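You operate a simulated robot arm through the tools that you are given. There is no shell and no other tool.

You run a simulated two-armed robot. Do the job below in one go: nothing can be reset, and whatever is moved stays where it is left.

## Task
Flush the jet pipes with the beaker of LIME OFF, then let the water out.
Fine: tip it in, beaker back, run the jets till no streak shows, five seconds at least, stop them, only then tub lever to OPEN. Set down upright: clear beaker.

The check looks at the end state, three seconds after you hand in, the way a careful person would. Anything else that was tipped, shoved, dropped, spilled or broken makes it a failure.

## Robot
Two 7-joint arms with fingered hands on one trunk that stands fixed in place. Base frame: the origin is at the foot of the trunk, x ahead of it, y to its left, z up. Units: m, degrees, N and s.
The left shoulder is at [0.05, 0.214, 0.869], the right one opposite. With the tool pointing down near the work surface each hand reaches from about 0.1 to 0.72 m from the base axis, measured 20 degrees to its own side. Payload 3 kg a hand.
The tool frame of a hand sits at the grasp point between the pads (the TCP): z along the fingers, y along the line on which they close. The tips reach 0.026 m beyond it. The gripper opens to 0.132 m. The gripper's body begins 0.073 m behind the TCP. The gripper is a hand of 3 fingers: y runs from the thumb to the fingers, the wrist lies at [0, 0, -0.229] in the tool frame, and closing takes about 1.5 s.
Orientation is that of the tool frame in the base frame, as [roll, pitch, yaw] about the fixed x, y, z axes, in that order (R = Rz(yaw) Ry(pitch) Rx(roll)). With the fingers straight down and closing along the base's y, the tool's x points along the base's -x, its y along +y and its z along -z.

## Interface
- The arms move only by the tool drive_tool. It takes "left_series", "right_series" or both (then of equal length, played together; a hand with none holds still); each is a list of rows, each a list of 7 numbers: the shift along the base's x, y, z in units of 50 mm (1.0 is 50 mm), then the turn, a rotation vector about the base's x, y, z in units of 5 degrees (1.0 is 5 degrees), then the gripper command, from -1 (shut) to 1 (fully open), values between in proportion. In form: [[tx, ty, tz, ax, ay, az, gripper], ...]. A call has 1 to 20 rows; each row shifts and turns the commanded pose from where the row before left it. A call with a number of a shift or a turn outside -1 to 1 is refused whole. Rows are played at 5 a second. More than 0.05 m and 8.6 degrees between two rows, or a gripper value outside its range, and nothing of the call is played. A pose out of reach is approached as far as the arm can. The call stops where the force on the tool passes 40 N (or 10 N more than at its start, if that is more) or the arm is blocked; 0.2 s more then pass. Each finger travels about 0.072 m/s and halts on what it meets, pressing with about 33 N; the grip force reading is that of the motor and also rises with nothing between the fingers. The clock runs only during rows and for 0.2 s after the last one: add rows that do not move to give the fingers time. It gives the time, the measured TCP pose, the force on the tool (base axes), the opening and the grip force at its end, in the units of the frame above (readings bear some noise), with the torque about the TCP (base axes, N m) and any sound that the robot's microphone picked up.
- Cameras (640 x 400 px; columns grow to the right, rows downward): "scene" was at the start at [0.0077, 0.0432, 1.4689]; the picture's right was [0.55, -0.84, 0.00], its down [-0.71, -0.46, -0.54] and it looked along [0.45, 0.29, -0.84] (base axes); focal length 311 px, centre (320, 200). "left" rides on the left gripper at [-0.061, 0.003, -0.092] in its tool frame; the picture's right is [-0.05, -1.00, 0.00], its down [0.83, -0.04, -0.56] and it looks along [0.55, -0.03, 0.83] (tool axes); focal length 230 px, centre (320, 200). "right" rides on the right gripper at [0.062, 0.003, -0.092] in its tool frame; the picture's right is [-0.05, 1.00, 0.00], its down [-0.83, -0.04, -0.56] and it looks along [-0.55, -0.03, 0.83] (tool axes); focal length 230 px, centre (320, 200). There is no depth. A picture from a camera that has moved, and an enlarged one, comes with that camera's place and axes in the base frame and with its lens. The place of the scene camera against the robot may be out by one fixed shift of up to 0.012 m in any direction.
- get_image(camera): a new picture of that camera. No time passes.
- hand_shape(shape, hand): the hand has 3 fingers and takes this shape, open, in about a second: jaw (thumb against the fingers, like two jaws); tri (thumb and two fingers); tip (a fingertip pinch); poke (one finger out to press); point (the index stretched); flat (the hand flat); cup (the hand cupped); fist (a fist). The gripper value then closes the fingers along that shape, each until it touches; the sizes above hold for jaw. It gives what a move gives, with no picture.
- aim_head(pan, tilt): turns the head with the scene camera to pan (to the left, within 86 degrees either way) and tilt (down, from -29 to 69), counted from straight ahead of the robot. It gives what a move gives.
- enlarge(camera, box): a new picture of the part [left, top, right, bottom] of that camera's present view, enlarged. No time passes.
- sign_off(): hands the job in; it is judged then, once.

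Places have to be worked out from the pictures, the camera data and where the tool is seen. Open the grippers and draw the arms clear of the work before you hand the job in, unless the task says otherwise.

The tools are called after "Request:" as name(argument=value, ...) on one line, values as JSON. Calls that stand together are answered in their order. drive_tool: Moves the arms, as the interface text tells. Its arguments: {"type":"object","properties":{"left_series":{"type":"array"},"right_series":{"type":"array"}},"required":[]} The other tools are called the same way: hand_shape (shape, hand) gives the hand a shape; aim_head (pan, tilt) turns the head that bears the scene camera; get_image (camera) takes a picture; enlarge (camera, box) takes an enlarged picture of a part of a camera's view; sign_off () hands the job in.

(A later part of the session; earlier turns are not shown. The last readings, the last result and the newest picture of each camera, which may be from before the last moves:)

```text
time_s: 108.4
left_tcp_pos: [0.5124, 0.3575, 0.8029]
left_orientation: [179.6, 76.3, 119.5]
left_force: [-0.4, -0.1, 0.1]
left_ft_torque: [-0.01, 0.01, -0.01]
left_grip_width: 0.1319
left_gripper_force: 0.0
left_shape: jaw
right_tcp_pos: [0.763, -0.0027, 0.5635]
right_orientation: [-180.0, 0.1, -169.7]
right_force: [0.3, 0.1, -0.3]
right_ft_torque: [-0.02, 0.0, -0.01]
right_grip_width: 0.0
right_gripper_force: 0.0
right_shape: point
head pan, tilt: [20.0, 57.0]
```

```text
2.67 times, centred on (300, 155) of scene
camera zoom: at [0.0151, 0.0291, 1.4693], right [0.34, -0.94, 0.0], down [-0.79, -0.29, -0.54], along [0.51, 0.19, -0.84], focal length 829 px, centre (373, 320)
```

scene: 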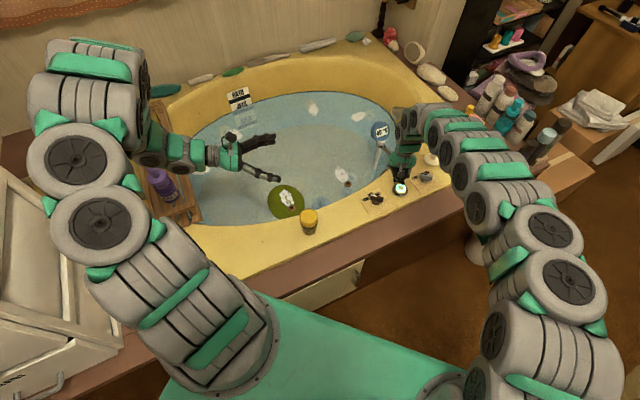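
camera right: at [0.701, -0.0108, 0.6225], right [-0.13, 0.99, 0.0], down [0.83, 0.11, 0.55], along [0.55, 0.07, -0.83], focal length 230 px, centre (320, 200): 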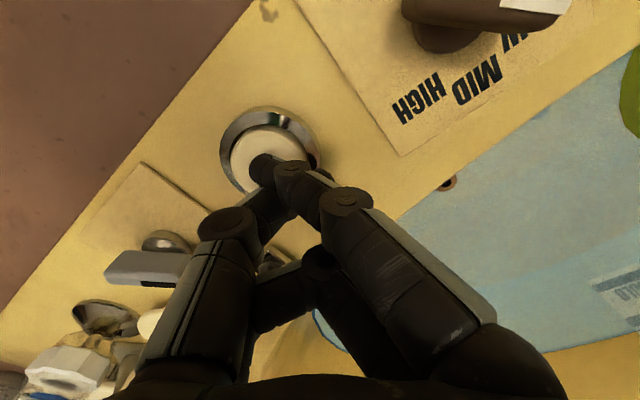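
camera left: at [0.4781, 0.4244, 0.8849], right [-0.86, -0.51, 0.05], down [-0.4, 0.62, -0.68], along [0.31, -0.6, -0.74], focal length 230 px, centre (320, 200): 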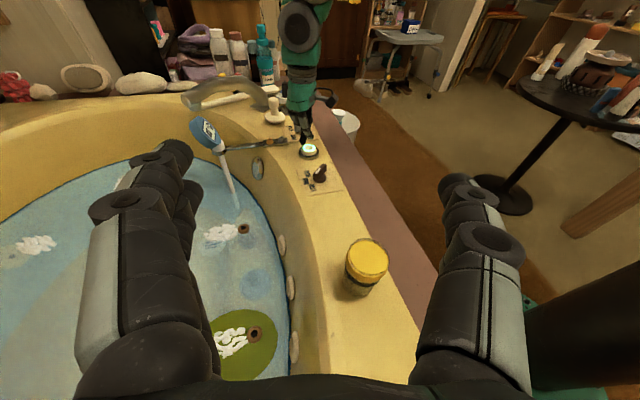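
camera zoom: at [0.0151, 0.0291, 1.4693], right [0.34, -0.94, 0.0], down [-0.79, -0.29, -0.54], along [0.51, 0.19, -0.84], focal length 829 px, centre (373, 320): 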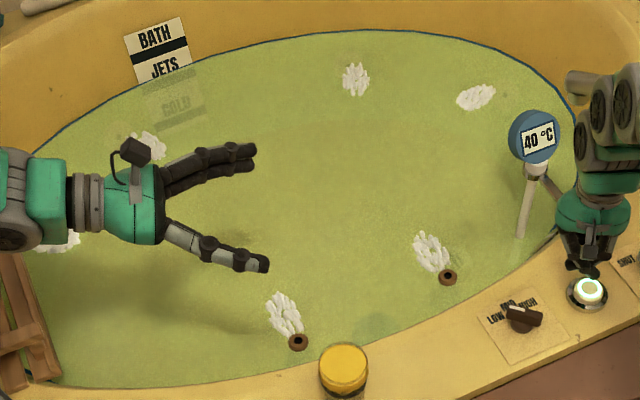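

The patch has dissolved and the water is evenly tinted. I check closely from both cameras for any remaining streak.

Request:
get_image(camera="left")

Request:
enlarge(camera="scene", box=[240, 150, 400, 230])

Request:
enlarge(camera="scene", box=[180, 80, 400, 180])

Request:
get_image(camera="right")

```text
taken
camera left: at [0.4781, 0.4244, 0.8849], right [-0.86, -0.51, 0.05], down [-0.4, 0.62, -0.68], along [0.31, -0.6, -0.74], focal length 230 px, centre (320, 200)
```

left: 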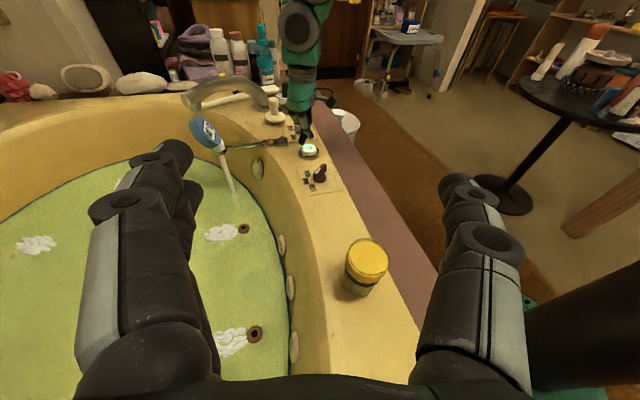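

```text
4.00 times, centred on (320, 190) of scene
camera zoom: at [0.0151, 0.0291, 1.4693], right [0.34, -0.94, 0.0], down [-0.79, -0.29, -0.54], along [0.51, 0.19, -0.84], focal length 1244 px, centre (320, 240)
```

zoom: 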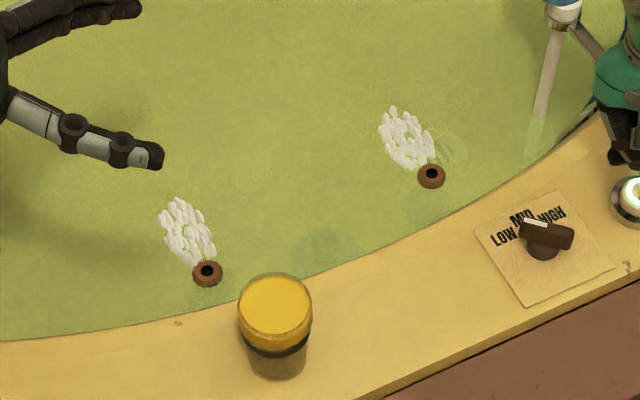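

```text
2.91 times, centred on (290, 130) of scene
camera zoom: at [0.0151, 0.0291, 1.4693], right [0.34, -0.94, 0.0], down [-0.79, -0.29, -0.54], along [0.51, 0.19, -0.84], focal length 905 px, centre (407, 404)
```

zoom: 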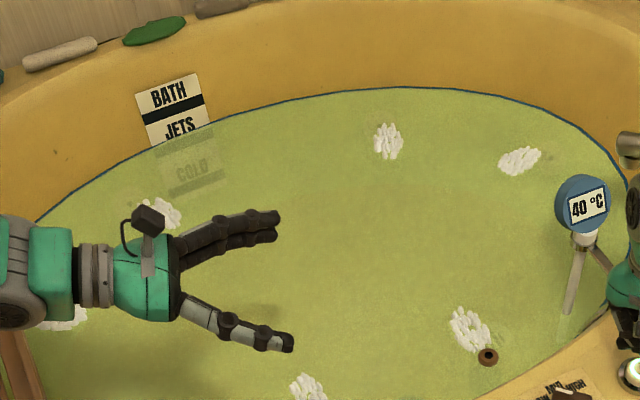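

```text
taken
camera right: at [0.701, -0.0104, 0.6549], right [-0.13, 0.99, 0.0], down [0.82, 0.11, 0.56], along [0.55, 0.07, -0.83], focal length 230 px, centre (320, 200)
```

right: 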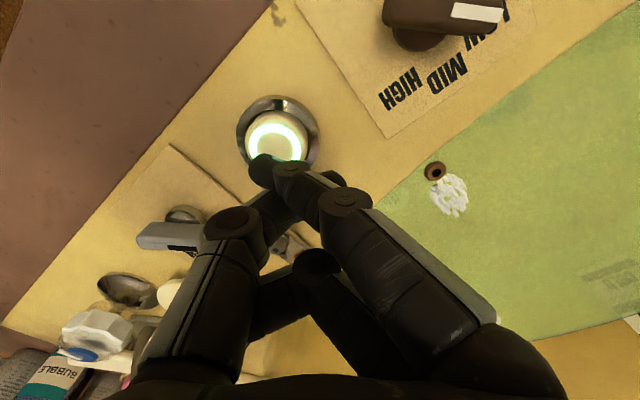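

No streak shows anywhere; the tint is uniform and the five seconds are long past. I let them run about six more seconds to be sure, then re-check.

Request:
drive_tool(right_series=[[0, 0, 0, 0, 0, 0, 1], [0, 0, 0, 0, 0, 0, 1], [0, 0, 0, 0, 0, 0, 1], [0, 0, 0, 0, 0, 0, 1], [0, 0, 0, 0, 0, 0, 1], [0, 0, 0, 0, 0, 0, 1], [0, 0, 0, 0, 0, 0, 1], [0, 0, 0, 0, 0, 0, 1], [0, 0, 0, 0, 0, 0, 1], [0, 0, 0, 0, 0, 0, 1], [0, 0, 0, 0, 0, 0, 1], [0, 0, 0, 0, 0, 0, 1], [0, 0, 0, 0, 0, 0, 1], [0, 0, 0, 0, 0, 0, 1], [0, 0, 0, 0, 0, 0, 1], [0, 0, 0, 0, 0, 0, 1], [0, 0, 0, 0, 0, 0, 1], [0, 0, 0, 0, 0, 0, 1], [0, 0, 0, 0, 0, 0, 1], [0, 0, 0, 0, 0, 0, 1]])

Request:
drive_tool(right_series=[[0, 0, 0, 0, 0, 0, 1], [0, 0, 0, 0, 0, 0, 1], [0, 0, 0, 0, 0, 0, 1], [0, 0, 0, 0, 0, 0, 1], [0, 0, 0, 0, 0, 0, 1], [0, 0, 0, 0, 0, 0, 1], [0, 0, 0, 0, 0, 0, 1], [0, 0, 0, 0, 0, 0, 1], [0, 0, 0, 0, 0, 0, 1], [0, 0, 0, 0, 0, 0, 1]])

Request:
get_image(camera="scene")

Request:
enlarge(camera="scene", box=[180, 80, 420, 230])

```text
time_s: 112.6
left_tcp_pos: [0.5117, 0.358, 0.8035]
left_orientation: [179.7, 76.3, 119.5]
left_force: [-0.3, 0.1, 0.6]
left_ft_torque: [-0.01, -0.02, 0.03]
left_grip_width: 0.132
left_gripper_force: 0.1
left_shape: jaw
right_tcp_pos: [0.7632, -0.0037, 0.5632]
right_orientation: [-180.0, 0.0, -169.6]
right_force: [0.2, -0.5, 0.4]
right_ft_torque: [0.01, 0.03, -0.04]
right_grip_width: 0.0
right_gripper_force: 0.0
right_shape: point
head pan, tilt: [20.0, 57.0]
```

```text
time_s: 114.8
left_tcp_pos: [0.5122, 0.3584, 0.8034]
left_orientation: [179.6, 76.3, 119.6]
left_force: [-0.1, 0.1, -0.1]
left_ft_torque: [0.0, -0.03, 0.02]
left_grip_width: 0.1321
left_gripper_force: 0.1
left_shape: jaw
right_tcp_pos: [0.7639, -0.0023, 0.563]
right_orientation: [-180.0, 0.1, -169.6]
right_force: [0.7, 0.6, -1.3]
right_ft_torque: [0.01, -0.02, 0.0]
right_grip_width: 0.0003
right_gripper_force: 0.0
right_shape: point
head pan, tilt: [20.0, 57.0]
```

```text
taken
```

scene: 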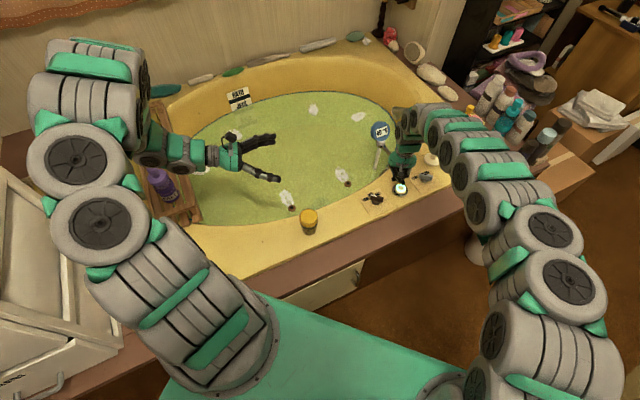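

```text
2.67 times, centred on (300, 155) of scene
camera zoom: at [0.0151, 0.0291, 1.4693], right [0.34, -0.94, 0.0], down [-0.79, -0.29, -0.54], along [0.51, 0.19, -0.84], focal length 829 px, centre (373, 320)
```

zoom: 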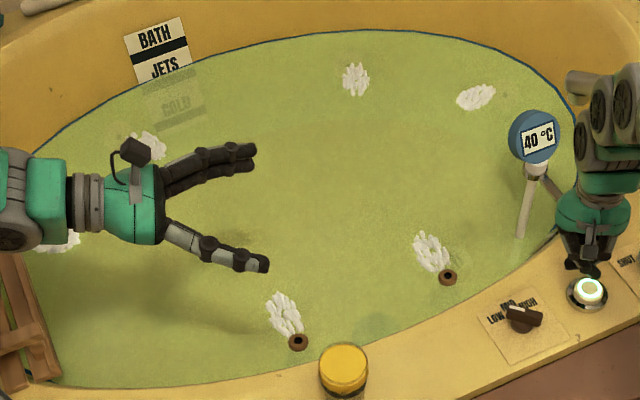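

The water is uniform and steady. I press the button again to stop the jets: down to just above it, then small steps until the click.

Request:
drive_tool(right_series=[[-0.02, 0, -0.25, 0, 0, 0, 1], [0, 0, -0.25, 0, 0, 0, 1], [0, 0, -0.14, 0, 0, 0, 1], [0, 0, 0, 0, 0, 0, 1]])

Request:
drive_tool(right_series=[[0, 0, -0.04, 0, 0, 0, 1], [0, 0, -0.04, 0, 0, 0, 1], [0, 0, -0.04, 0, 0, 0, 1]])

Request:
enlarge(camera="scene", box=[180, 80, 420, 230])

```text
time_s: 115.8
left_tcp_pos: [0.5126, 0.3573, 0.8043]
left_orientation: [179.6, 76.3, 119.3]
left_force: [0.2, -0.1, 1.0]
left_ft_torque: [-0.05, 0.03, 0.03]
left_grip_width: 0.1319
left_gripper_force: 0.0
left_shape: jaw
right_tcp_pos: [0.7621, -0.0032, 0.5325]
right_orientation: [-180.0, 0.0, -169.8]
right_force: [0.3, 0.1, -0.6]
right_ft_torque: [0.0, 0.01, 0.04]
right_grip_width: 0.0001
right_gripper_force: 0.1
right_shape: point
head pan, tilt: [20.0, 57.0]
```

```text
time_s: 116.6
left_tcp_pos: [0.5136, 0.3574, 0.8026]
left_orientation: [179.7, 76.3, 119.5]
left_force: [0.0, -0.4, 0.3]
left_ft_torque: [0.01, -0.01, 0.01]
left_grip_width: 0.1318
left_gripper_force: 0.1
left_shape: jaw
right_tcp_pos: [0.7609, -0.0031, 0.5247]
right_orientation: [-180.0, 0.1, -169.7]
right_force: [0.5, 1.2, 3.2]
right_ft_torque: [-0.05, 0.04, 0.0]
right_grip_width: 0.0
right_gripper_force: 0.1
right_shape: point
head pan, tilt: [20.0, 57.0]
heard: click
```

```text
2.67 times, centred on (300, 155) of scene
camera zoom: at [0.015, 0.0291, 1.4693], right [0.34, -0.94, 0.0], down [-0.79, -0.29, -0.54], along [0.51, 0.19, -0.84], focal length 829 px, centre (373, 320)
```

zoom: 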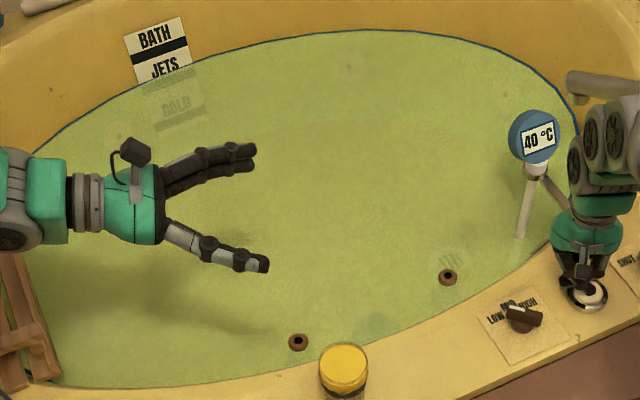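

The jets have stopped and the button light is off. I lift the finger straight up and then study the SHUT/OPEN lever.

Request:
drive_tool(right_series=[[0, 0, 0.15, 0, 0, 0, 1], [0, 0, 0.5, 0, 0, 0, 1], [-0.3, -0.5, 0.6, 0, 0, 0, 1], [-0.4, -0.6, 0.6, 0, 0, 0, 1], [-0.4, -0.6, 0.6, 0, 0, 0, 1]])

Request:
get_image(camera="right")

Request:
enlarge(camera="scene", box=[370, 120, 500, 210])

```text
time_s: 117.8
left_tcp_pos: [0.5122, 0.3586, 0.8036]
left_orientation: [179.7, 76.4, 119.4]
left_force: [-0.9, -0.5, 0.0]
left_ft_torque: [-0.02, 0.03, 0.01]
left_grip_width: 0.1318
left_gripper_force: 0.1
left_shape: jaw
right_tcp_pos: [0.7042, -0.0868, 0.6499]
right_orientation: [180.0, 0.0, -169.7]
right_force: [-0.1, -0.4, 1.3]
right_ft_torque: [0.0, -0.01, 0.02]
right_grip_width: 0.0001
right_gripper_force: 0.0
right_shape: point
head pan, tilt: [20.0, 57.0]
```

```text
taken
camera right: at [0.6418, -0.0945, 0.7407], right [-0.13, 0.99, 0.0], down [0.82, 0.11, 0.56], along [0.55, 0.07, -0.83], focal length 230 px, centre (320, 200)
```

right: 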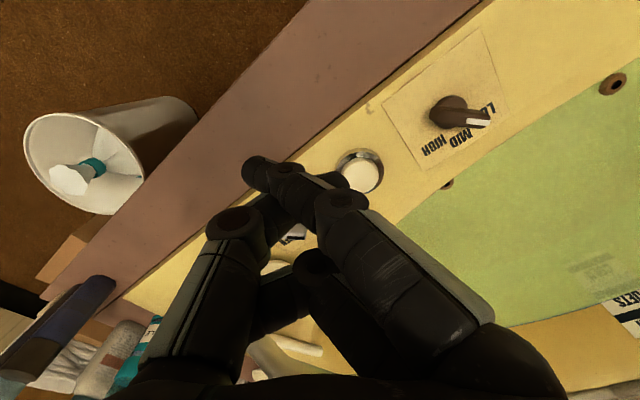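

```text
4.44 times, centred on (435, 165) of scene
camera zoom: at [0.015, 0.0291, 1.4693], right [0.34, -0.94, 0.0], down [-0.79, -0.29, -0.54], along [0.51, 0.19, -0.84], focal length 1382 px, centre (-191, 356)
```

zoom: 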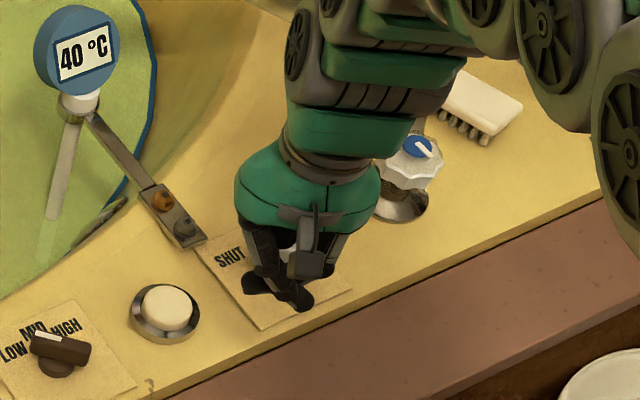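

The jets are off. Triangulating the earlier views gives the lever's pivot at about [0.839, −0.111], a 50 mm bar on top at z≈0.51–0.527, with its marked end pointing to SHUT (+y) and OPEN toward +x. I'll push the marked end away from me with the index tip, so I pitch the hand forward 25° for reach and bring the tip to the near side, still above.

Request:
drive_tool(right_series=[[0.2, 0.05, 0, 0.18, -0.98, 0, 1], [0.3, 0.08, -0.1, 0.18, -0.98, 0, 1], [0.4, 0.1, -0.2, 0.18, -0.98, 0, 1], [0.4, 0.1, -0.4, 0.18, -0.98, 0, 1], [0.4, 0.1, -0.4, 0.18, -0.98, 0, 1]])

Request:
get_image(camera="right")

Request:
enlarge(camera="scene", box=[380, 130, 490, 210])

```text
time_s: 119.0
left_tcp_pos: [0.5124, 0.3574, 0.8015]
left_orientation: [179.6, 76.2, 119.5]
left_force: [0.3, 0.1, -0.3]
left_ft_torque: [0.03, 0.01, -0.01]
left_grip_width: 0.132
left_gripper_force: 0.0
left_shape: jaw
right_tcp_pos: [0.7904, -0.0651, 0.5929]
right_orientation: [179.9, 24.9, -169.7]
right_force: [1.0, 0.0, 0.0]
right_ft_torque: [0.01, 0.02, -0.01]
right_grip_width: 0.0001
right_gripper_force: 0.0
right_shape: point
head pan, tilt: [20.0, 57.0]
```

```text
taken
camera right: at [0.6967, -0.08, 0.6494], right [-0.13, 0.99, 0.02], down [0.52, 0.05, 0.85], along [0.85, 0.13, -0.52], focal length 230 px, centre (320, 200)
```

right: 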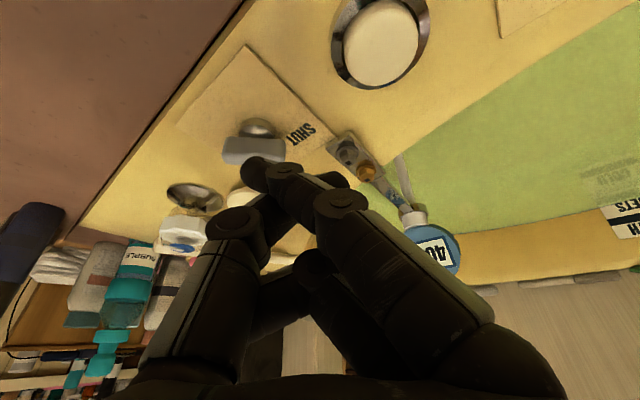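

```text
5.00 times, centred on (435, 170) of scene
camera zoom: at [0.0151, 0.0291, 1.4693], right [0.34, -0.94, 0.0], down [-0.79, -0.29, -0.54], along [0.51, 0.19, -0.84], focal length 1555 px, centre (-255, 350)
```

zoom: 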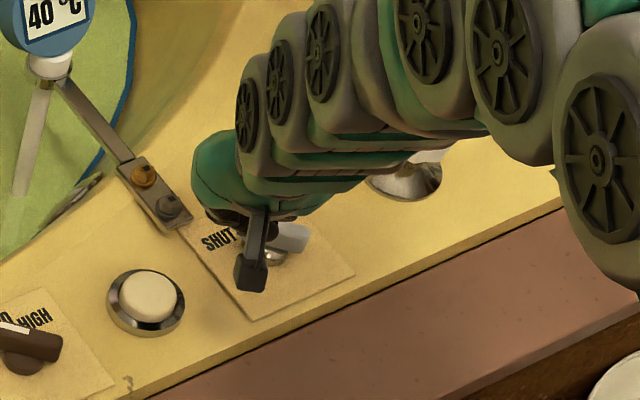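

The right camera confirms the lever bar at [0.84, −0.111, 0.52] and my fingertip about 20 mm on the near side of its marked half. I lower the tip to bar height (tip z≈0.506).

Request:
drive_tool(right_series=[[0, 0.03, -0.3, 0, 0, 0, 1], [0, 0.03, -0.4, 0, 0, 0, 1], [0, 0.02, -0.3, 0, 0, 0, 1], [0, 0, -0.2, 0, 0, 0, 1]])

Request:
get_image(camera="right")

Request:
enlarge(camera="right", box=[180, 60, 420, 210])

```text
time_s: 120.0
left_tcp_pos: [0.5126, 0.3572, 0.8039]
left_orientation: [179.6, 76.4, 119.5]
left_force: [-0.6, 0.5, -0.5]
left_ft_torque: [-0.03, -0.01, 0.03]
left_grip_width: 0.132
left_gripper_force: 0.0
left_shape: jaw
right_tcp_pos: [0.7913, -0.0638, 0.5337]
right_orientation: [-180.0, 25.0, -169.7]
right_force: [-0.5, -0.3, 0.3]
right_ft_torque: [-0.01, 0.01, 0.03]
right_grip_width: 0.0002
right_gripper_force: 0.2
right_shape: point
head pan, tilt: [20.0, 57.0]
```

```text
taken
camera right: at [0.697, -0.0767, 0.59], right [-0.13, 0.99, 0.02], down [0.52, 0.05, 0.85], along [0.84, 0.12, -0.52], focal length 230 px, centre (320, 200)
```

right: 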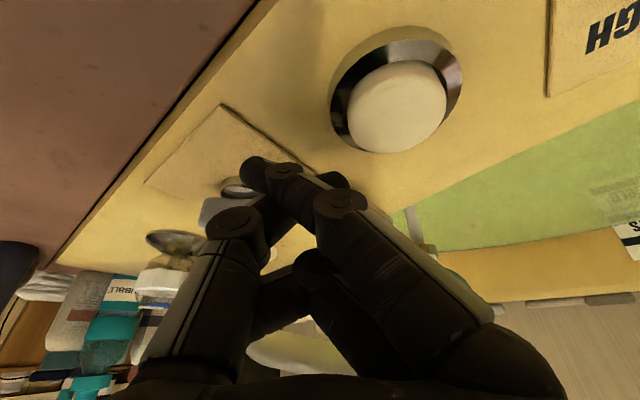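

```text
2.67 times, centred on (300, 135) of right
camera zoom: at [0.697, -0.0767, 0.59], right [-0.13, 0.99, 0.02], down [0.52, 0.05, 0.85], along [0.84, 0.12, -0.52], focal length 614 px, centre (373, 373)
```

zoom: 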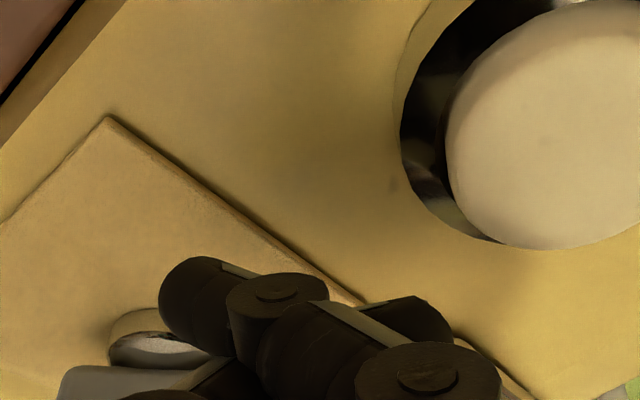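

The tip is at bar height with free space ahead. I advance slowly about 17 mm until it is about to touch the bar's marked half.

Request:
drive_tool(right_series=[[0.11, 0.01, 0, 0, 0, 0, 1], [0.11, 0.01, 0, 0, 0, 0, 1], [0.11, 0.01, 0, 0, 0, 0, 1], [0, 0, 0, 0, 0, 0, 1]])

Request:
enlarge(camera="right", box=[140, 80, 460, 280])

Request:
enlarge(camera="scene", box=[400, 140, 480, 200])

Request:
enlarge(camera="left", box=[240, 80, 360, 180])

```text
time_s: 121.0
left_tcp_pos: [0.5124, 0.3563, 0.8033]
left_orientation: [179.7, 76.3, 119.5]
left_force: [0.4, -0.5, 0.3]
left_ft_torque: [-0.02, 0.03, -0.01]
left_grip_width: 0.132
left_gripper_force: 0.0
left_shape: jaw
right_tcp_pos: [0.8081, -0.0603, 0.5344]
right_orientation: [-179.9, 24.8, -169.7]
right_force: [-1.0, 0.0, 0.2]
right_ft_torque: [0.01, 0.01, 0.01]
right_grip_width: 0.0
right_gripper_force: 0.1
right_shape: point
head pan, tilt: [20.0, 57.0]
```

```text
2.00 times, centred on (300, 180) of right
camera zoom: at [0.713, -0.0746, 0.5898], right [-0.13, 0.99, 0.02], down [0.52, 0.05, 0.85], along [0.84, 0.12, -0.52], focal length 460 px, centre (360, 240)
```

zoom: 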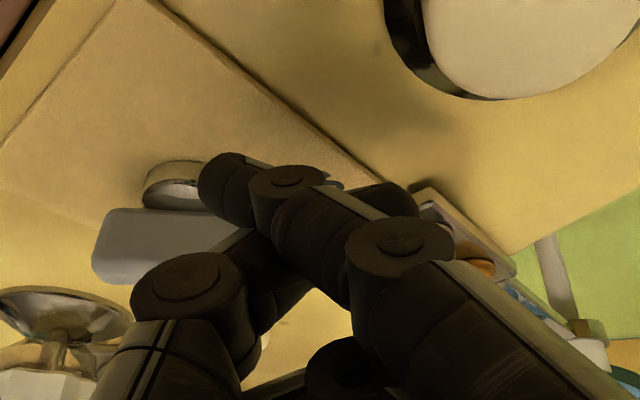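

```text
6.67 times, centred on (440, 170) of scene
camera zoom: at [0.0151, 0.0291, 1.4693], right [0.34, -0.94, 0.0], down [-0.79, -0.29, -0.54], along [0.51, 0.19, -0.84], focal length 2073 px, centre (-480, 400)
```

zoom: 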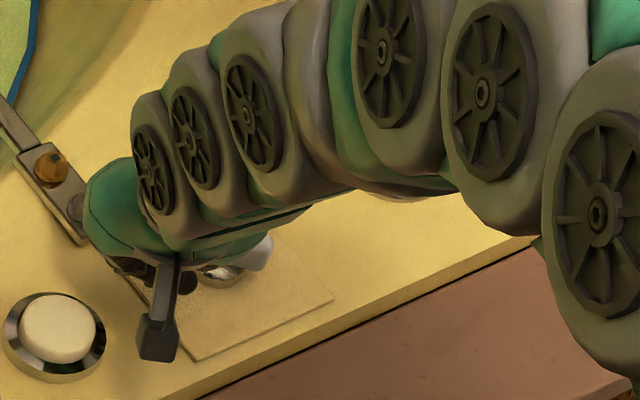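

```text
4.00 times, centred on (300, 130) of left
camera zoom: at [0.4782, 0.4244, 0.8849], right [-0.86, -0.51, 0.05], down [-0.4, 0.62, -0.68], along [0.31, -0.6, -0.74], focal length 920 px, centre (400, 480)
```

zoom: 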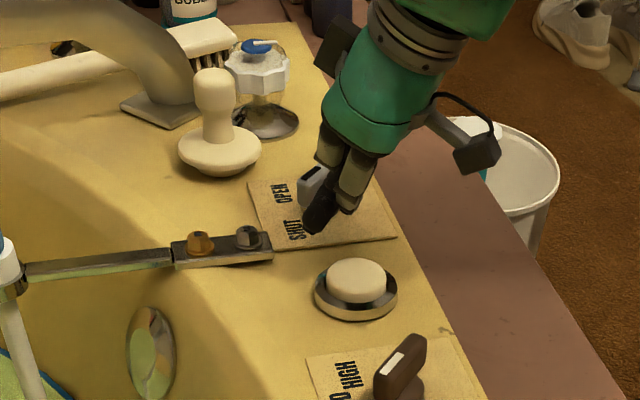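

The left camera gives a fine side view: the fingertip is just on the near side of the lever's marked end, with OPEN on the far side. I push along the start of the arc, about 30°.

Request:
drive_tool(right_series=[[0.084, 0.027, 0, 0, 0, 0, 1], [0.084, 0.027, 0, 0, 0, 0, 1], [0.084, 0.027, 0, 0, 0, 0, 1]])

Request:
enlarge(camera="left", box=[260, 90, 340, 150])

Request:
enlarge(camera="right", box=[140, 80, 460, 280])

```text
time_s: 121.8
left_tcp_pos: [0.5115, 0.3582, 0.803]
left_orientation: [179.5, 76.3, 119.4]
left_force: [0.4, 0.5, -0.4]
left_ft_torque: [0.01, 0.0, 0.02]
left_grip_width: 0.1319
left_gripper_force: 0.1
left_shape: jaw
right_tcp_pos: [0.8203, -0.0587, 0.5336]
right_orientation: [180.0, 24.9, -169.6]
right_force: [0.6, 0.2, -0.2]
right_ft_torque: [0.01, -0.02, -0.02]
right_grip_width: 0.0002
right_gripper_force: 0.0
right_shape: point
head pan, tilt: [20.0, 57.0]
```

```text
6.67 times, centred on (300, 120) of left
camera zoom: at [0.4781, 0.4245, 0.8849], right [-0.86, -0.51, 0.05], down [-0.4, 0.62, -0.68], along [0.31, -0.6, -0.74], focal length 1534 px, centre (453, 733)
```

zoom: 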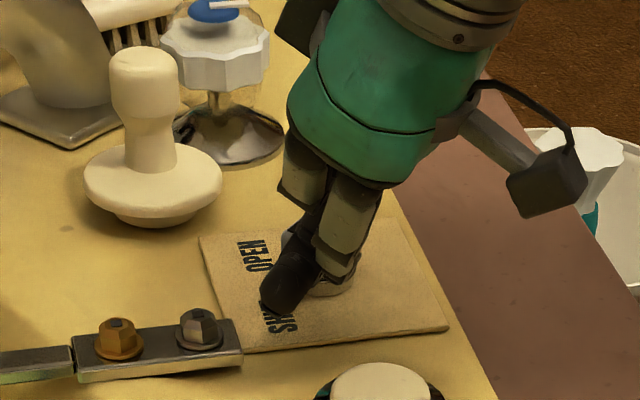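

```text
2.00 times, centred on (300, 180) of right
camera zoom: at [0.7262, -0.071, 0.5901], right [-0.13, 0.99, 0.02], down [0.52, 0.05, 0.85], along [0.84, 0.12, -0.52], focal length 460 px, centre (360, 240)
```

zoom: 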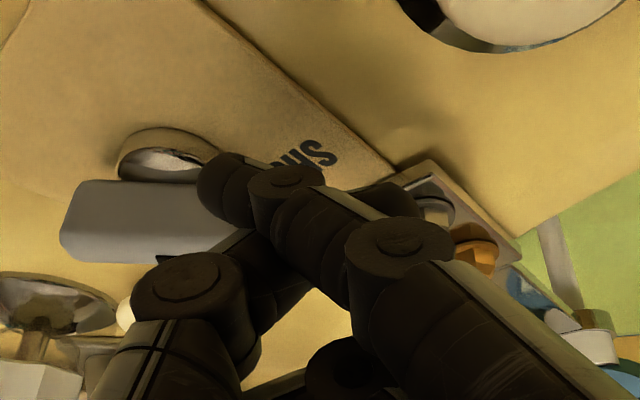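

No contact force yet: the tip seems to be just touching the near face of the bar near its end (r≈19 mm). I push on another 6 mm, slightly inward, and check.

Request:
drive_tool(right_series=[[0.06, -0.02, 0, 0, 0, 0, 1], [0.06, -0.02, 0, 0, 0, 0, 1]])

Request:
enlarge(camera="right", box=[140, 80, 460, 280])

Request:
enlarge(camera="left", box=[260, 90, 340, 150])

```text
time_s: 122.4
left_tcp_pos: [0.5121, 0.3572, 0.8021]
left_orientation: [179.6, 76.3, 119.4]
left_force: [-0.1, 0.1, 0.6]
left_ft_torque: [0.0, 0.0, 0.02]
left_grip_width: 0.1316
left_gripper_force: 0.0
left_shape: jaw
right_tcp_pos: [0.8265, -0.0599, 0.5336]
right_orientation: [179.9, 24.9, -169.8]
right_force: [-0.1, -0.2, 0.1]
right_ft_torque: [-0.01, 0.0, -0.02]
right_grip_width: 0.0
right_gripper_force: 0.0
right_shape: point
head pan, tilt: [20.0, 57.0]
```

```text
2.00 times, centred on (300, 180) of right
camera zoom: at [0.7317, -0.0734, 0.5895], right [-0.13, 0.99, 0.02], down [0.52, 0.05, 0.85], along [0.84, 0.12, -0.52], focal length 460 px, centre (360, 240)
```

zoom: 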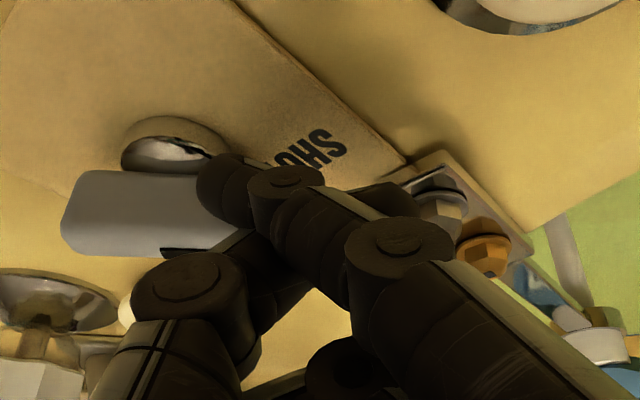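

```text
6.67 times, centred on (300, 120) of left
camera zoom: at [0.4782, 0.4245, 0.885], right [-0.86, -0.51, 0.05], down [-0.4, 0.62, -0.68], along [0.31, -0.6, -0.74], focal length 1534 px, centre (453, 733)
```

zoom: 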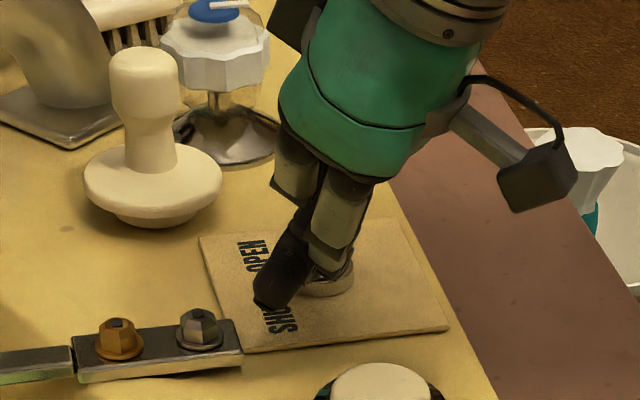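

Still no force, and the bar has not turned yet, so the finger must still be short of it or just grazing. I push on another 6 mm in small steps.

Request:
drive_tool(right_series=[[0.06, -0.02, 0, 0, 0, 0, 1], [0.06, -0.02, 0, 0, 0, 0, 1]])

Request:
enlarge(camera="right", box=[140, 80, 460, 280])

Request:
enlarge(camera="left", box=[260, 90, 340, 150])

```text
time_s: 123.0
left_tcp_pos: [0.513, 0.3582, 0.8037]
left_orientation: [179.7, 76.3, 119.5]
left_force: [-0.6, -0.9, -0.9]
left_ft_torque: [-0.02, -0.01, 0.04]
left_grip_width: 0.1321
left_gripper_force: 0.0
left_shape: jaw
right_tcp_pos: [0.8326, -0.0612, 0.5329]
right_orientation: [179.8, 25.0, -169.7]
right_force: [-1.8, 0.3, 0.2]
right_ft_torque: [0.0, 0.07, -0.03]
right_grip_width: 0.0004
right_gripper_force: 0.1
right_shape: point
head pan, tilt: [20.0, 57.0]
```

```text
2.00 times, centred on (300, 180) of right
camera zoom: at [0.7382, -0.0745, 0.5896], right [-0.13, 0.99, 0.02], down [0.52, 0.05, 0.85], along [0.84, 0.13, -0.52], focal length 460 px, centre (360, 240)
```

zoom: 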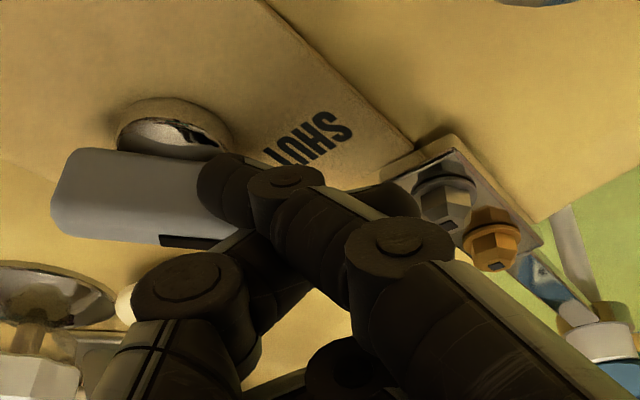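

```text
6.67 times, centred on (300, 120) of left
camera zoom: at [0.4781, 0.4245, 0.8849], right [-0.86, -0.51, 0.05], down [-0.4, 0.62, -0.68], along [0.31, -0.6, -0.74], focal length 1534 px, centre (453, 733)
```

zoom: 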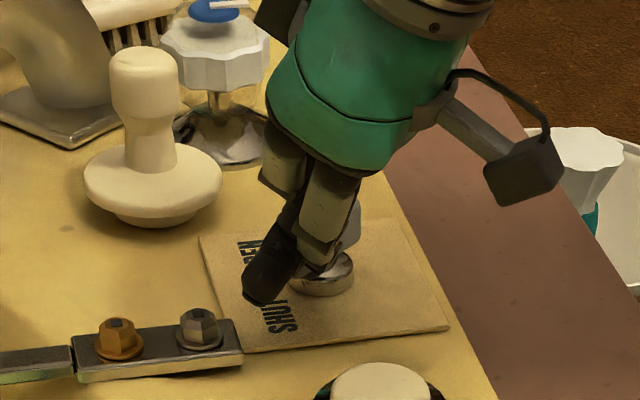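

Contact: −1.8 N along x, and the bar has begun to turn (its tail now shows on the near side). I follow the arc in small steps.

Request:
drive_tool(right_series=[[0.067, 0.025, 0, 0, 0, 0, 1], [0.067, 0.025, 0, 0, 0, 0, 1], [0.067, 0.025, 0, 0, 0, 0, 1]])

Request:
enlarge(camera="right", box=[140, 80, 460, 280])

Request:
enlarge(camera="left", box=[260, 90, 340, 150])

```text
time_s: 123.8
left_tcp_pos: [0.5134, 0.3583, 0.8022]
left_orientation: [179.6, 76.4, 119.4]
left_force: [-0.7, 0.6, 0.7]
left_ft_torque: [-0.03, 0.01, 0.02]
left_grip_width: 0.1319
left_gripper_force: 0.0
left_shape: jaw
right_tcp_pos: [0.8427, -0.0585, 0.5337]
right_orientation: [-179.9, 25.0, -169.7]
right_force: [-0.6, -0.1, -0.6]
right_ft_torque: [0.0, 0.02, -0.06]
right_grip_width: 0.0
right_gripper_force: 0.1
right_shape: point
head pan, tilt: [20.0, 57.0]
```

```text
2.00 times, centred on (300, 180) of right
camera zoom: at [0.7484, -0.0715, 0.5901], right [-0.13, 0.99, 0.02], down [0.52, 0.05, 0.85], along [0.84, 0.12, -0.52], focal length 460 px, centre (360, 240)
```

zoom: 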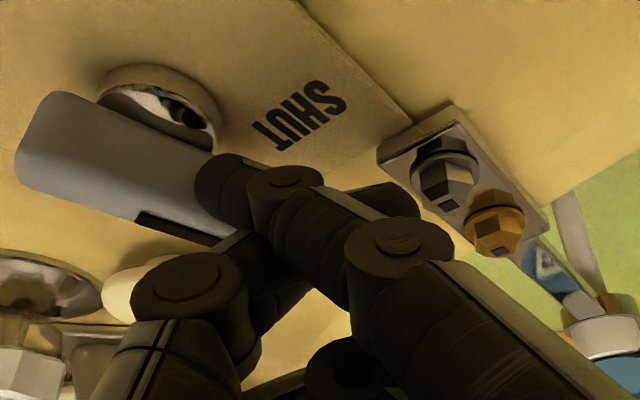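

```text
6.67 times, centred on (300, 120) of left
camera zoom: at [0.4782, 0.4245, 0.8849], right [-0.86, -0.51, 0.05], down [-0.4, 0.62, -0.68], along [0.31, -0.6, -0.74], focal length 1534 px, centre (453, 733)
```

zoom: 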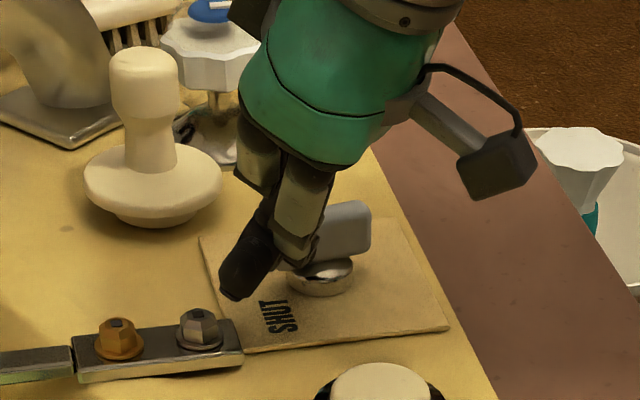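

The lever turns easily and is at roughly 30°. The thumb is passing near the bracket bolts at about [0.858, −0.037], so I keep the path bending toward −y. Next about 30° more.

Request:
drive_tool(right_series=[[0.06, -0.016, 0, 0, 0, 0, 1], [0.06, -0.016, 0, 0, 0, 0, 1], [0.06, -0.018, 0, 0, 0, 0, 1]])

Request:
enlarge(camera="right", box=[140, 80, 460, 280])

Request:
enlarge(camera="left", box=[260, 90, 340, 150])

```text
time_s: 124.6
left_tcp_pos: [0.512, 0.3584, 0.8042]
left_orientation: [179.5, 76.3, 119.5]
left_force: [0.8, 0.0, 0.6]
left_ft_torque: [0.0, 0.0, 0.01]
left_grip_width: 0.132
left_gripper_force: 0.1
left_shape: jaw
right_tcp_pos: [0.8519, -0.0607, 0.5333]
right_orientation: [179.9, 24.9, -169.7]
right_force: [-1.8, 0.7, 1.0]
right_ft_torque: [-0.01, -0.01, -0.04]
right_grip_width: 0.0
right_gripper_force: 0.1
right_shape: point
head pan, tilt: [20.0, 57.0]
```

```text
2.00 times, centred on (300, 180) of right
camera zoom: at [0.7578, -0.0738, 0.5894], right [-0.13, 0.99, 0.02], down [0.52, 0.05, 0.85], along [0.84, 0.12, -0.52], focal length 460 px, centre (360, 240)
```

zoom: 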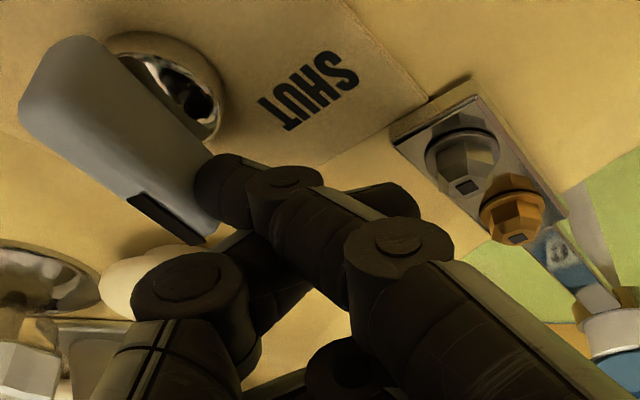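

```text
6.67 times, centred on (300, 120) of left
camera zoom: at [0.4781, 0.4245, 0.8849], right [-0.86, -0.51, 0.05], down [-0.4, 0.62, -0.68], along [0.31, -0.6, -0.74], focal length 1534 px, centre (453, 733)
```

zoom: 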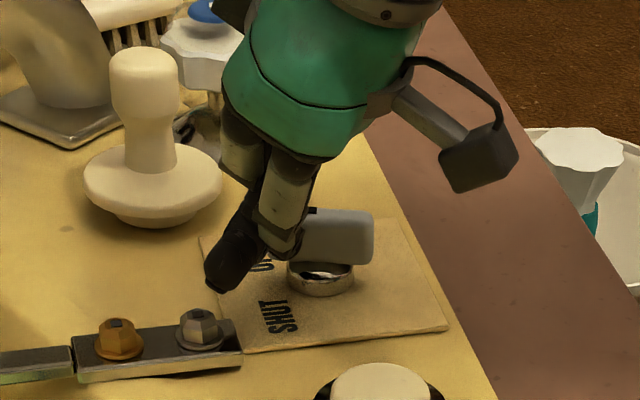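

It's at about 55° now, and still moving freely with clear space to the bolts and the stopper. I continue the arc toward OPEN.

Request:
drive_tool(right_series=[[0.045, -0.04, 0, 0, 0, 0, 1], [0.045, -0.045, 0, 0, 0, 0, 1], [0.04, -0.05, 0, 0, 0, 0, 1]])

Request:
enlarge(camera="right", box=[140, 80, 460, 280])

Request:
enlarge(camera="left", box=[260, 90, 340, 150])

```text
time_s: 125.4
left_tcp_pos: [0.5132, 0.3588, 0.8037]
left_orientation: [179.6, 76.3, 119.4]
left_force: [0.8, -0.1, -1.2]
left_ft_torque: [0.03, 0.0, 0.01]
left_grip_width: 0.1317
left_gripper_force: 0.0
left_shape: jaw
right_tcp_pos: [0.8582, -0.0669, 0.5312]
right_orientation: [179.9, 24.8, -169.7]
right_force: [-2.5, 3.5, 0.4]
right_ft_torque: [0.01, 0.01, -0.12]
right_grip_width: 0.0002
right_gripper_force: 0.1
right_shape: point
head pan, tilt: [20.0, 57.0]
```

```text
2.00 times, centred on (300, 180) of right
camera zoom: at [0.7638, -0.0802, 0.5894], right [-0.13, 0.99, 0.02], down [0.52, 0.05, 0.85], along [0.84, 0.13, -0.52], focal length 460 px, centre (360, 240)
```

zoom: 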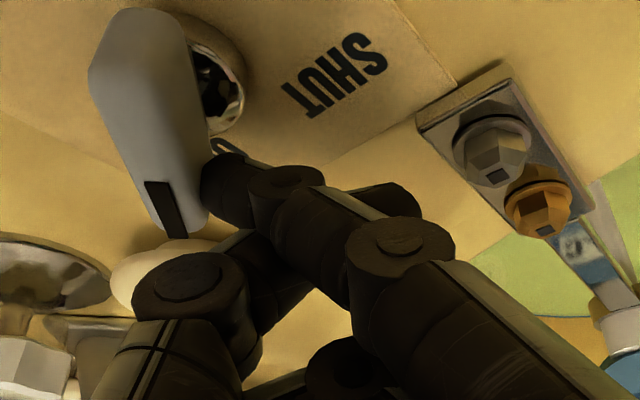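

```text
6.67 times, centred on (300, 120) of left
camera zoom: at [0.4781, 0.4246, 0.8849], right [-0.86, -0.51, 0.05], down [-0.4, 0.62, -0.68], along [0.31, -0.6, -0.74], focal length 1534 px, centre (453, 733)
```

zoom: 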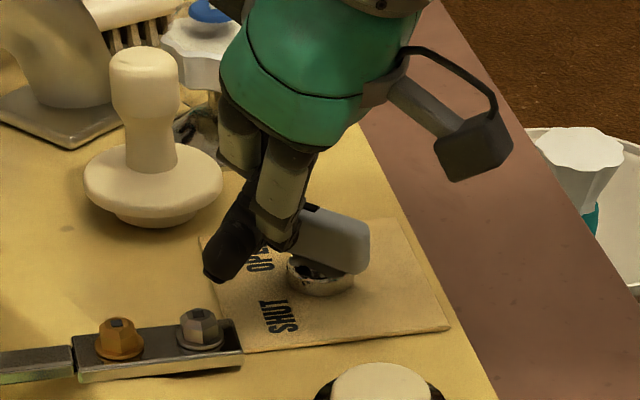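

The lever is now within roughly 10° of OPEN, with about 4 N of resistance. I nudge a bit further toward −y and watch whether it reaches its stop.

Request:
drive_tool(right_series=[[0.02, -0.04, 0, 0, 0, 0, 1], [0.02, -0.04, 0, 0, 0, 0, 1]])

Request:
enlarge(camera="right", box=[140, 80, 460, 280])

Request:
enlarge(camera="left", box=[260, 90, 340, 150])

Request:
enlarge(camera="scene", box=[180, 80, 420, 230])

```text
time_s: 126.0
left_tcp_pos: [0.5123, 0.3592, 0.8043]
left_orientation: [179.6, 76.3, 119.5]
left_force: [0.5, 0.5, -0.1]
left_ft_torque: [-0.01, -0.01, -0.02]
left_grip_width: 0.1318
left_gripper_force: 0.0
left_shape: jaw
right_tcp_pos: [0.8603, -0.0686, 0.5327]
right_orientation: [179.9, 24.9, -169.7]
right_force: [-10.3, 14.2, 4.8]
right_ft_torque: [-0.01, 0.14, -0.34]
right_grip_width: 0.0002
right_gripper_force: 0.1
right_shape: point
head pan, tilt: [20.0, 57.0]
```

```text
2.00 times, centred on (300, 180) of right
camera zoom: at [0.7655, -0.0831, 0.5895], right [-0.13, 0.99, 0.02], down [0.52, 0.05, 0.85], along [0.84, 0.13, -0.52], focal length 460 px, centre (360, 240)
```

zoom: 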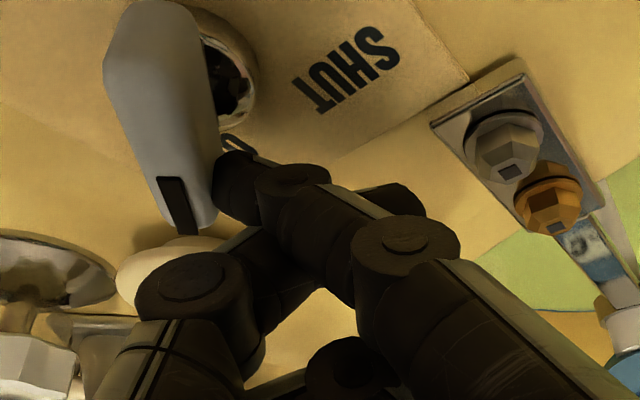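

```text
6.67 times, centred on (300, 120) of left
camera zoom: at [0.4777, 0.4249, 0.8849], right [-0.86, -0.51, 0.05], down [-0.4, 0.62, -0.68], along [0.31, -0.6, -0.74], focal length 1534 px, centre (453, 733)
```

zoom: 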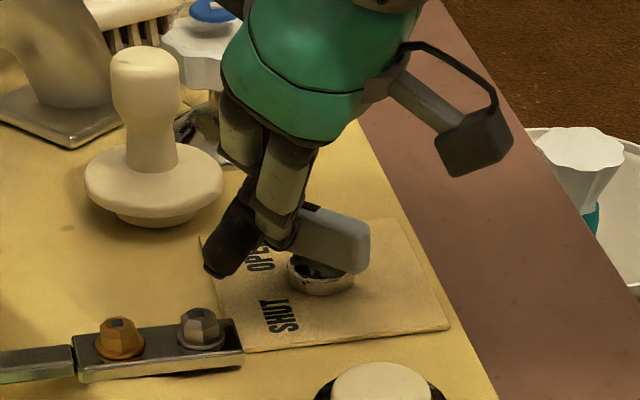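

```text
2.67 times, centred on (300, 155) of scene
camera zoom: at [0.0149, 0.0293, 1.4693], right [0.34, -0.94, 0.0], down [-0.79, -0.29, -0.54], along [0.51, 0.19, -0.84], focal length 829 px, centre (373, 320)
```

zoom: 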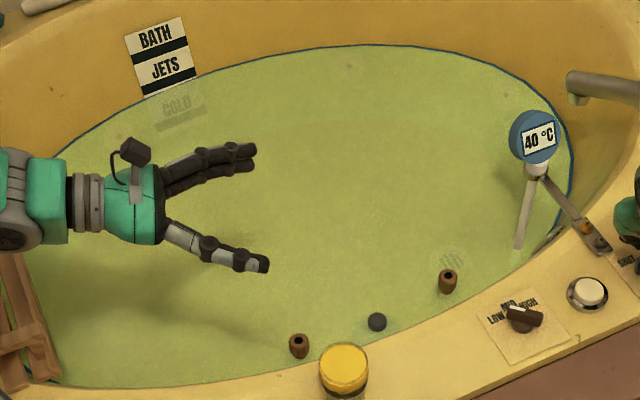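

The force rose to 18 N: the lever is against its OPEN stop. The water level is already dropping and the drain is open. I ease the finger off, lift straight up, and draw the arm back.

Request:
drive_tool(right_series=[[-0.05, 0.08, 0, 0, 0, 0, 1], [0, 0, 0.3, 0, 0, 0, 1], [0, 0, 0.6, 0, 0, 0, 1], [0, 0, 0.8, 0, 0, 0, 1], [-0.3, 0, 0.6, 0, 0, 0, 1]])

Request:
enlarge(camera="left", box=[260, 90, 340, 150])

Request:
get_image(camera="scene")

Request:
get_image(camera="right")

```text
time_s: 127.2
left_tcp_pos: [0.5113, 0.3573, 0.8035]
left_orientation: [179.6, 76.2, 119.4]
left_force: [0.5, -0.8, -1.0]
left_ft_torque: [0.03, 0.04, 0.01]
left_grip_width: 0.1317
left_gripper_force: 0.2
left_shape: jaw
right_tcp_pos: [0.8412, -0.0663, 0.649]
right_orientation: [180.0, 24.9, -169.6]
right_force: [0.5, 1.3, 0.7]
right_ft_torque: [-0.02, 0.01, -0.02]
right_grip_width: 0.0003
right_gripper_force: 0.1
right_shape: point
head pan, tilt: [20.0, 57.0]
```

```text
6.67 times, centred on (300, 120) of left
camera zoom: at [0.4781, 0.4245, 0.885], right [-0.86, -0.51, 0.05], down [-0.4, 0.62, -0.68], along [0.31, -0.6, -0.74], focal length 1534 px, centre (453, 733)
```

zoom: 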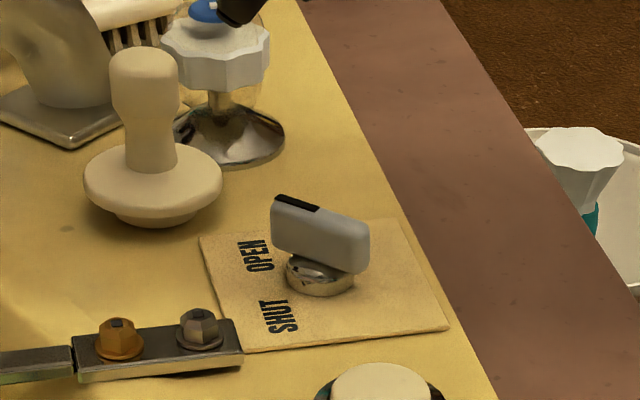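

```text
taken
```

scene: 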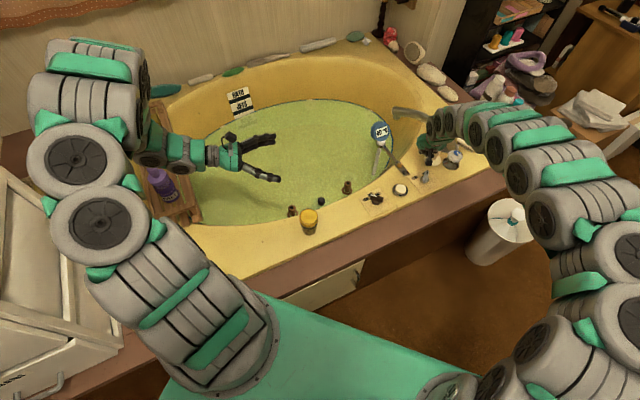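

```text
taken
camera right: at [0.7473, -0.0804, 0.7052], right [-0.13, 0.99, 0.02], down [0.52, 0.05, 0.85], along [0.84, 0.12, -0.52], focal length 230 px, centre (320, 200)
```

right: 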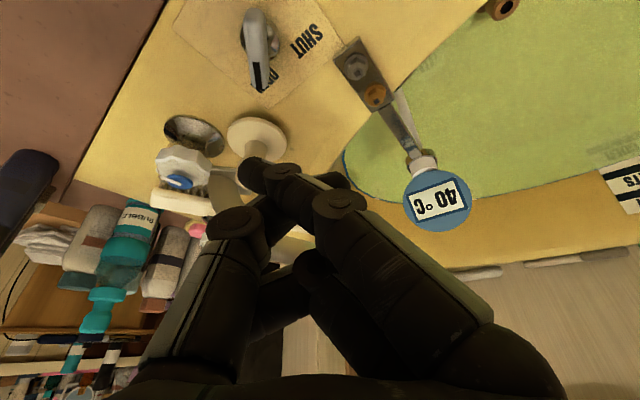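

The lever's mark points at OPEN and the water is going down. I draw the right arm back and up, and raise the left a little, away from the work.

Request:
drive_tool(right_series=[[-0.5, -0.1, 0.5, 0, 0, 0, 1], [-0.6, -0.2, 0.5, -0.18, 0.98, 0, 1], [-0.6, -0.3, 0.4, -0.18, 0.98, 0, 1], [-0.6, -0.4, 0.3, -0.18, 0.98, 0, 1], [-0.6, -0.5, 0.3, -0.18, 0.98, 0, 1], [-0.5, -0.5, 0.2, -0.18, 0.98, 0, 1]])

Request:
hand_shape(hand="right", shape="jaw")

Request:
get_image(camera="scene")

Request:
enlarge(camera="scene", box=[180, 80, 460, 240])

```text
time_s: 128.6
left_tcp_pos: [0.5134, 0.3582, 0.8041]
left_orientation: [179.6, 76.3, 119.3]
left_force: [0.0, 0.1, 0.1]
left_ft_torque: [0.01, 0.07, 0.01]
left_grip_width: 0.1318
left_gripper_force: 0.0
left_shape: jaw
right_tcp_pos: [0.6707, -0.166, 0.7589]
right_orientation: [179.9, 0.0, -169.7]
right_force: [0.6, 0.7, 0.4]
right_ft_torque: [-0.01, -0.02, -0.03]
right_grip_width: 0.0001
right_gripper_force: 0.0
right_shape: point
head pan, tilt: [20.0, 57.0]
```

```text
time_s: 129.5
left_tcp_pos: [0.5131, 0.3573, 0.803]
left_orientation: [179.5, 76.3, 119.3]
left_force: [0.2, -0.2, -0.3]
left_ft_torque: [-0.01, 0.02, 0.04]
left_grip_width: 0.132
left_gripper_force: 0.1
left_shape: jaw
right_tcp_pos: [0.6708, -0.1662, 0.7584]
right_orientation: [-180.0, 0.0, -169.7]
right_force: [-0.2, 0.2, 0.8]
right_ft_torque: [0.01, 0.02, -0.03]
right_grip_width: 0.0952
right_gripper_force: 0.1
right_shape: jaw
head pan, tilt: [20.0, 57.0]
```

```text
taken
```

scene: 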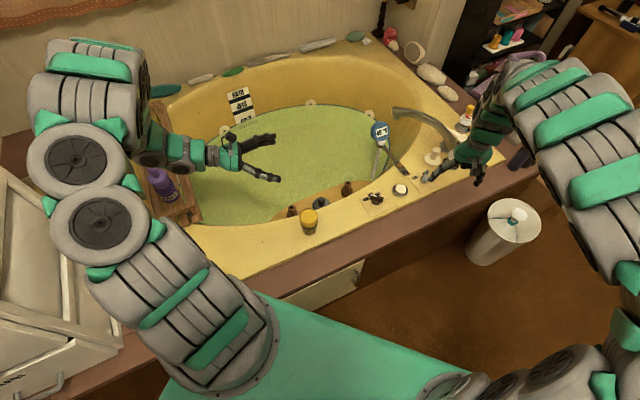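

```text
2.29 times, centred on (320, 160) of scene
camera zoom: at [0.0151, 0.0291, 1.4693], right [0.34, -0.94, 0.0], down [-0.79, -0.29, -0.54], along [0.51, 0.19, -0.84], focal length 711 px, centre (320, 291)
```

zoom: 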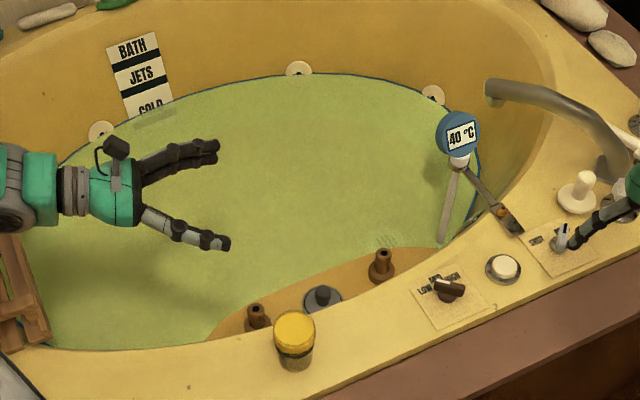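

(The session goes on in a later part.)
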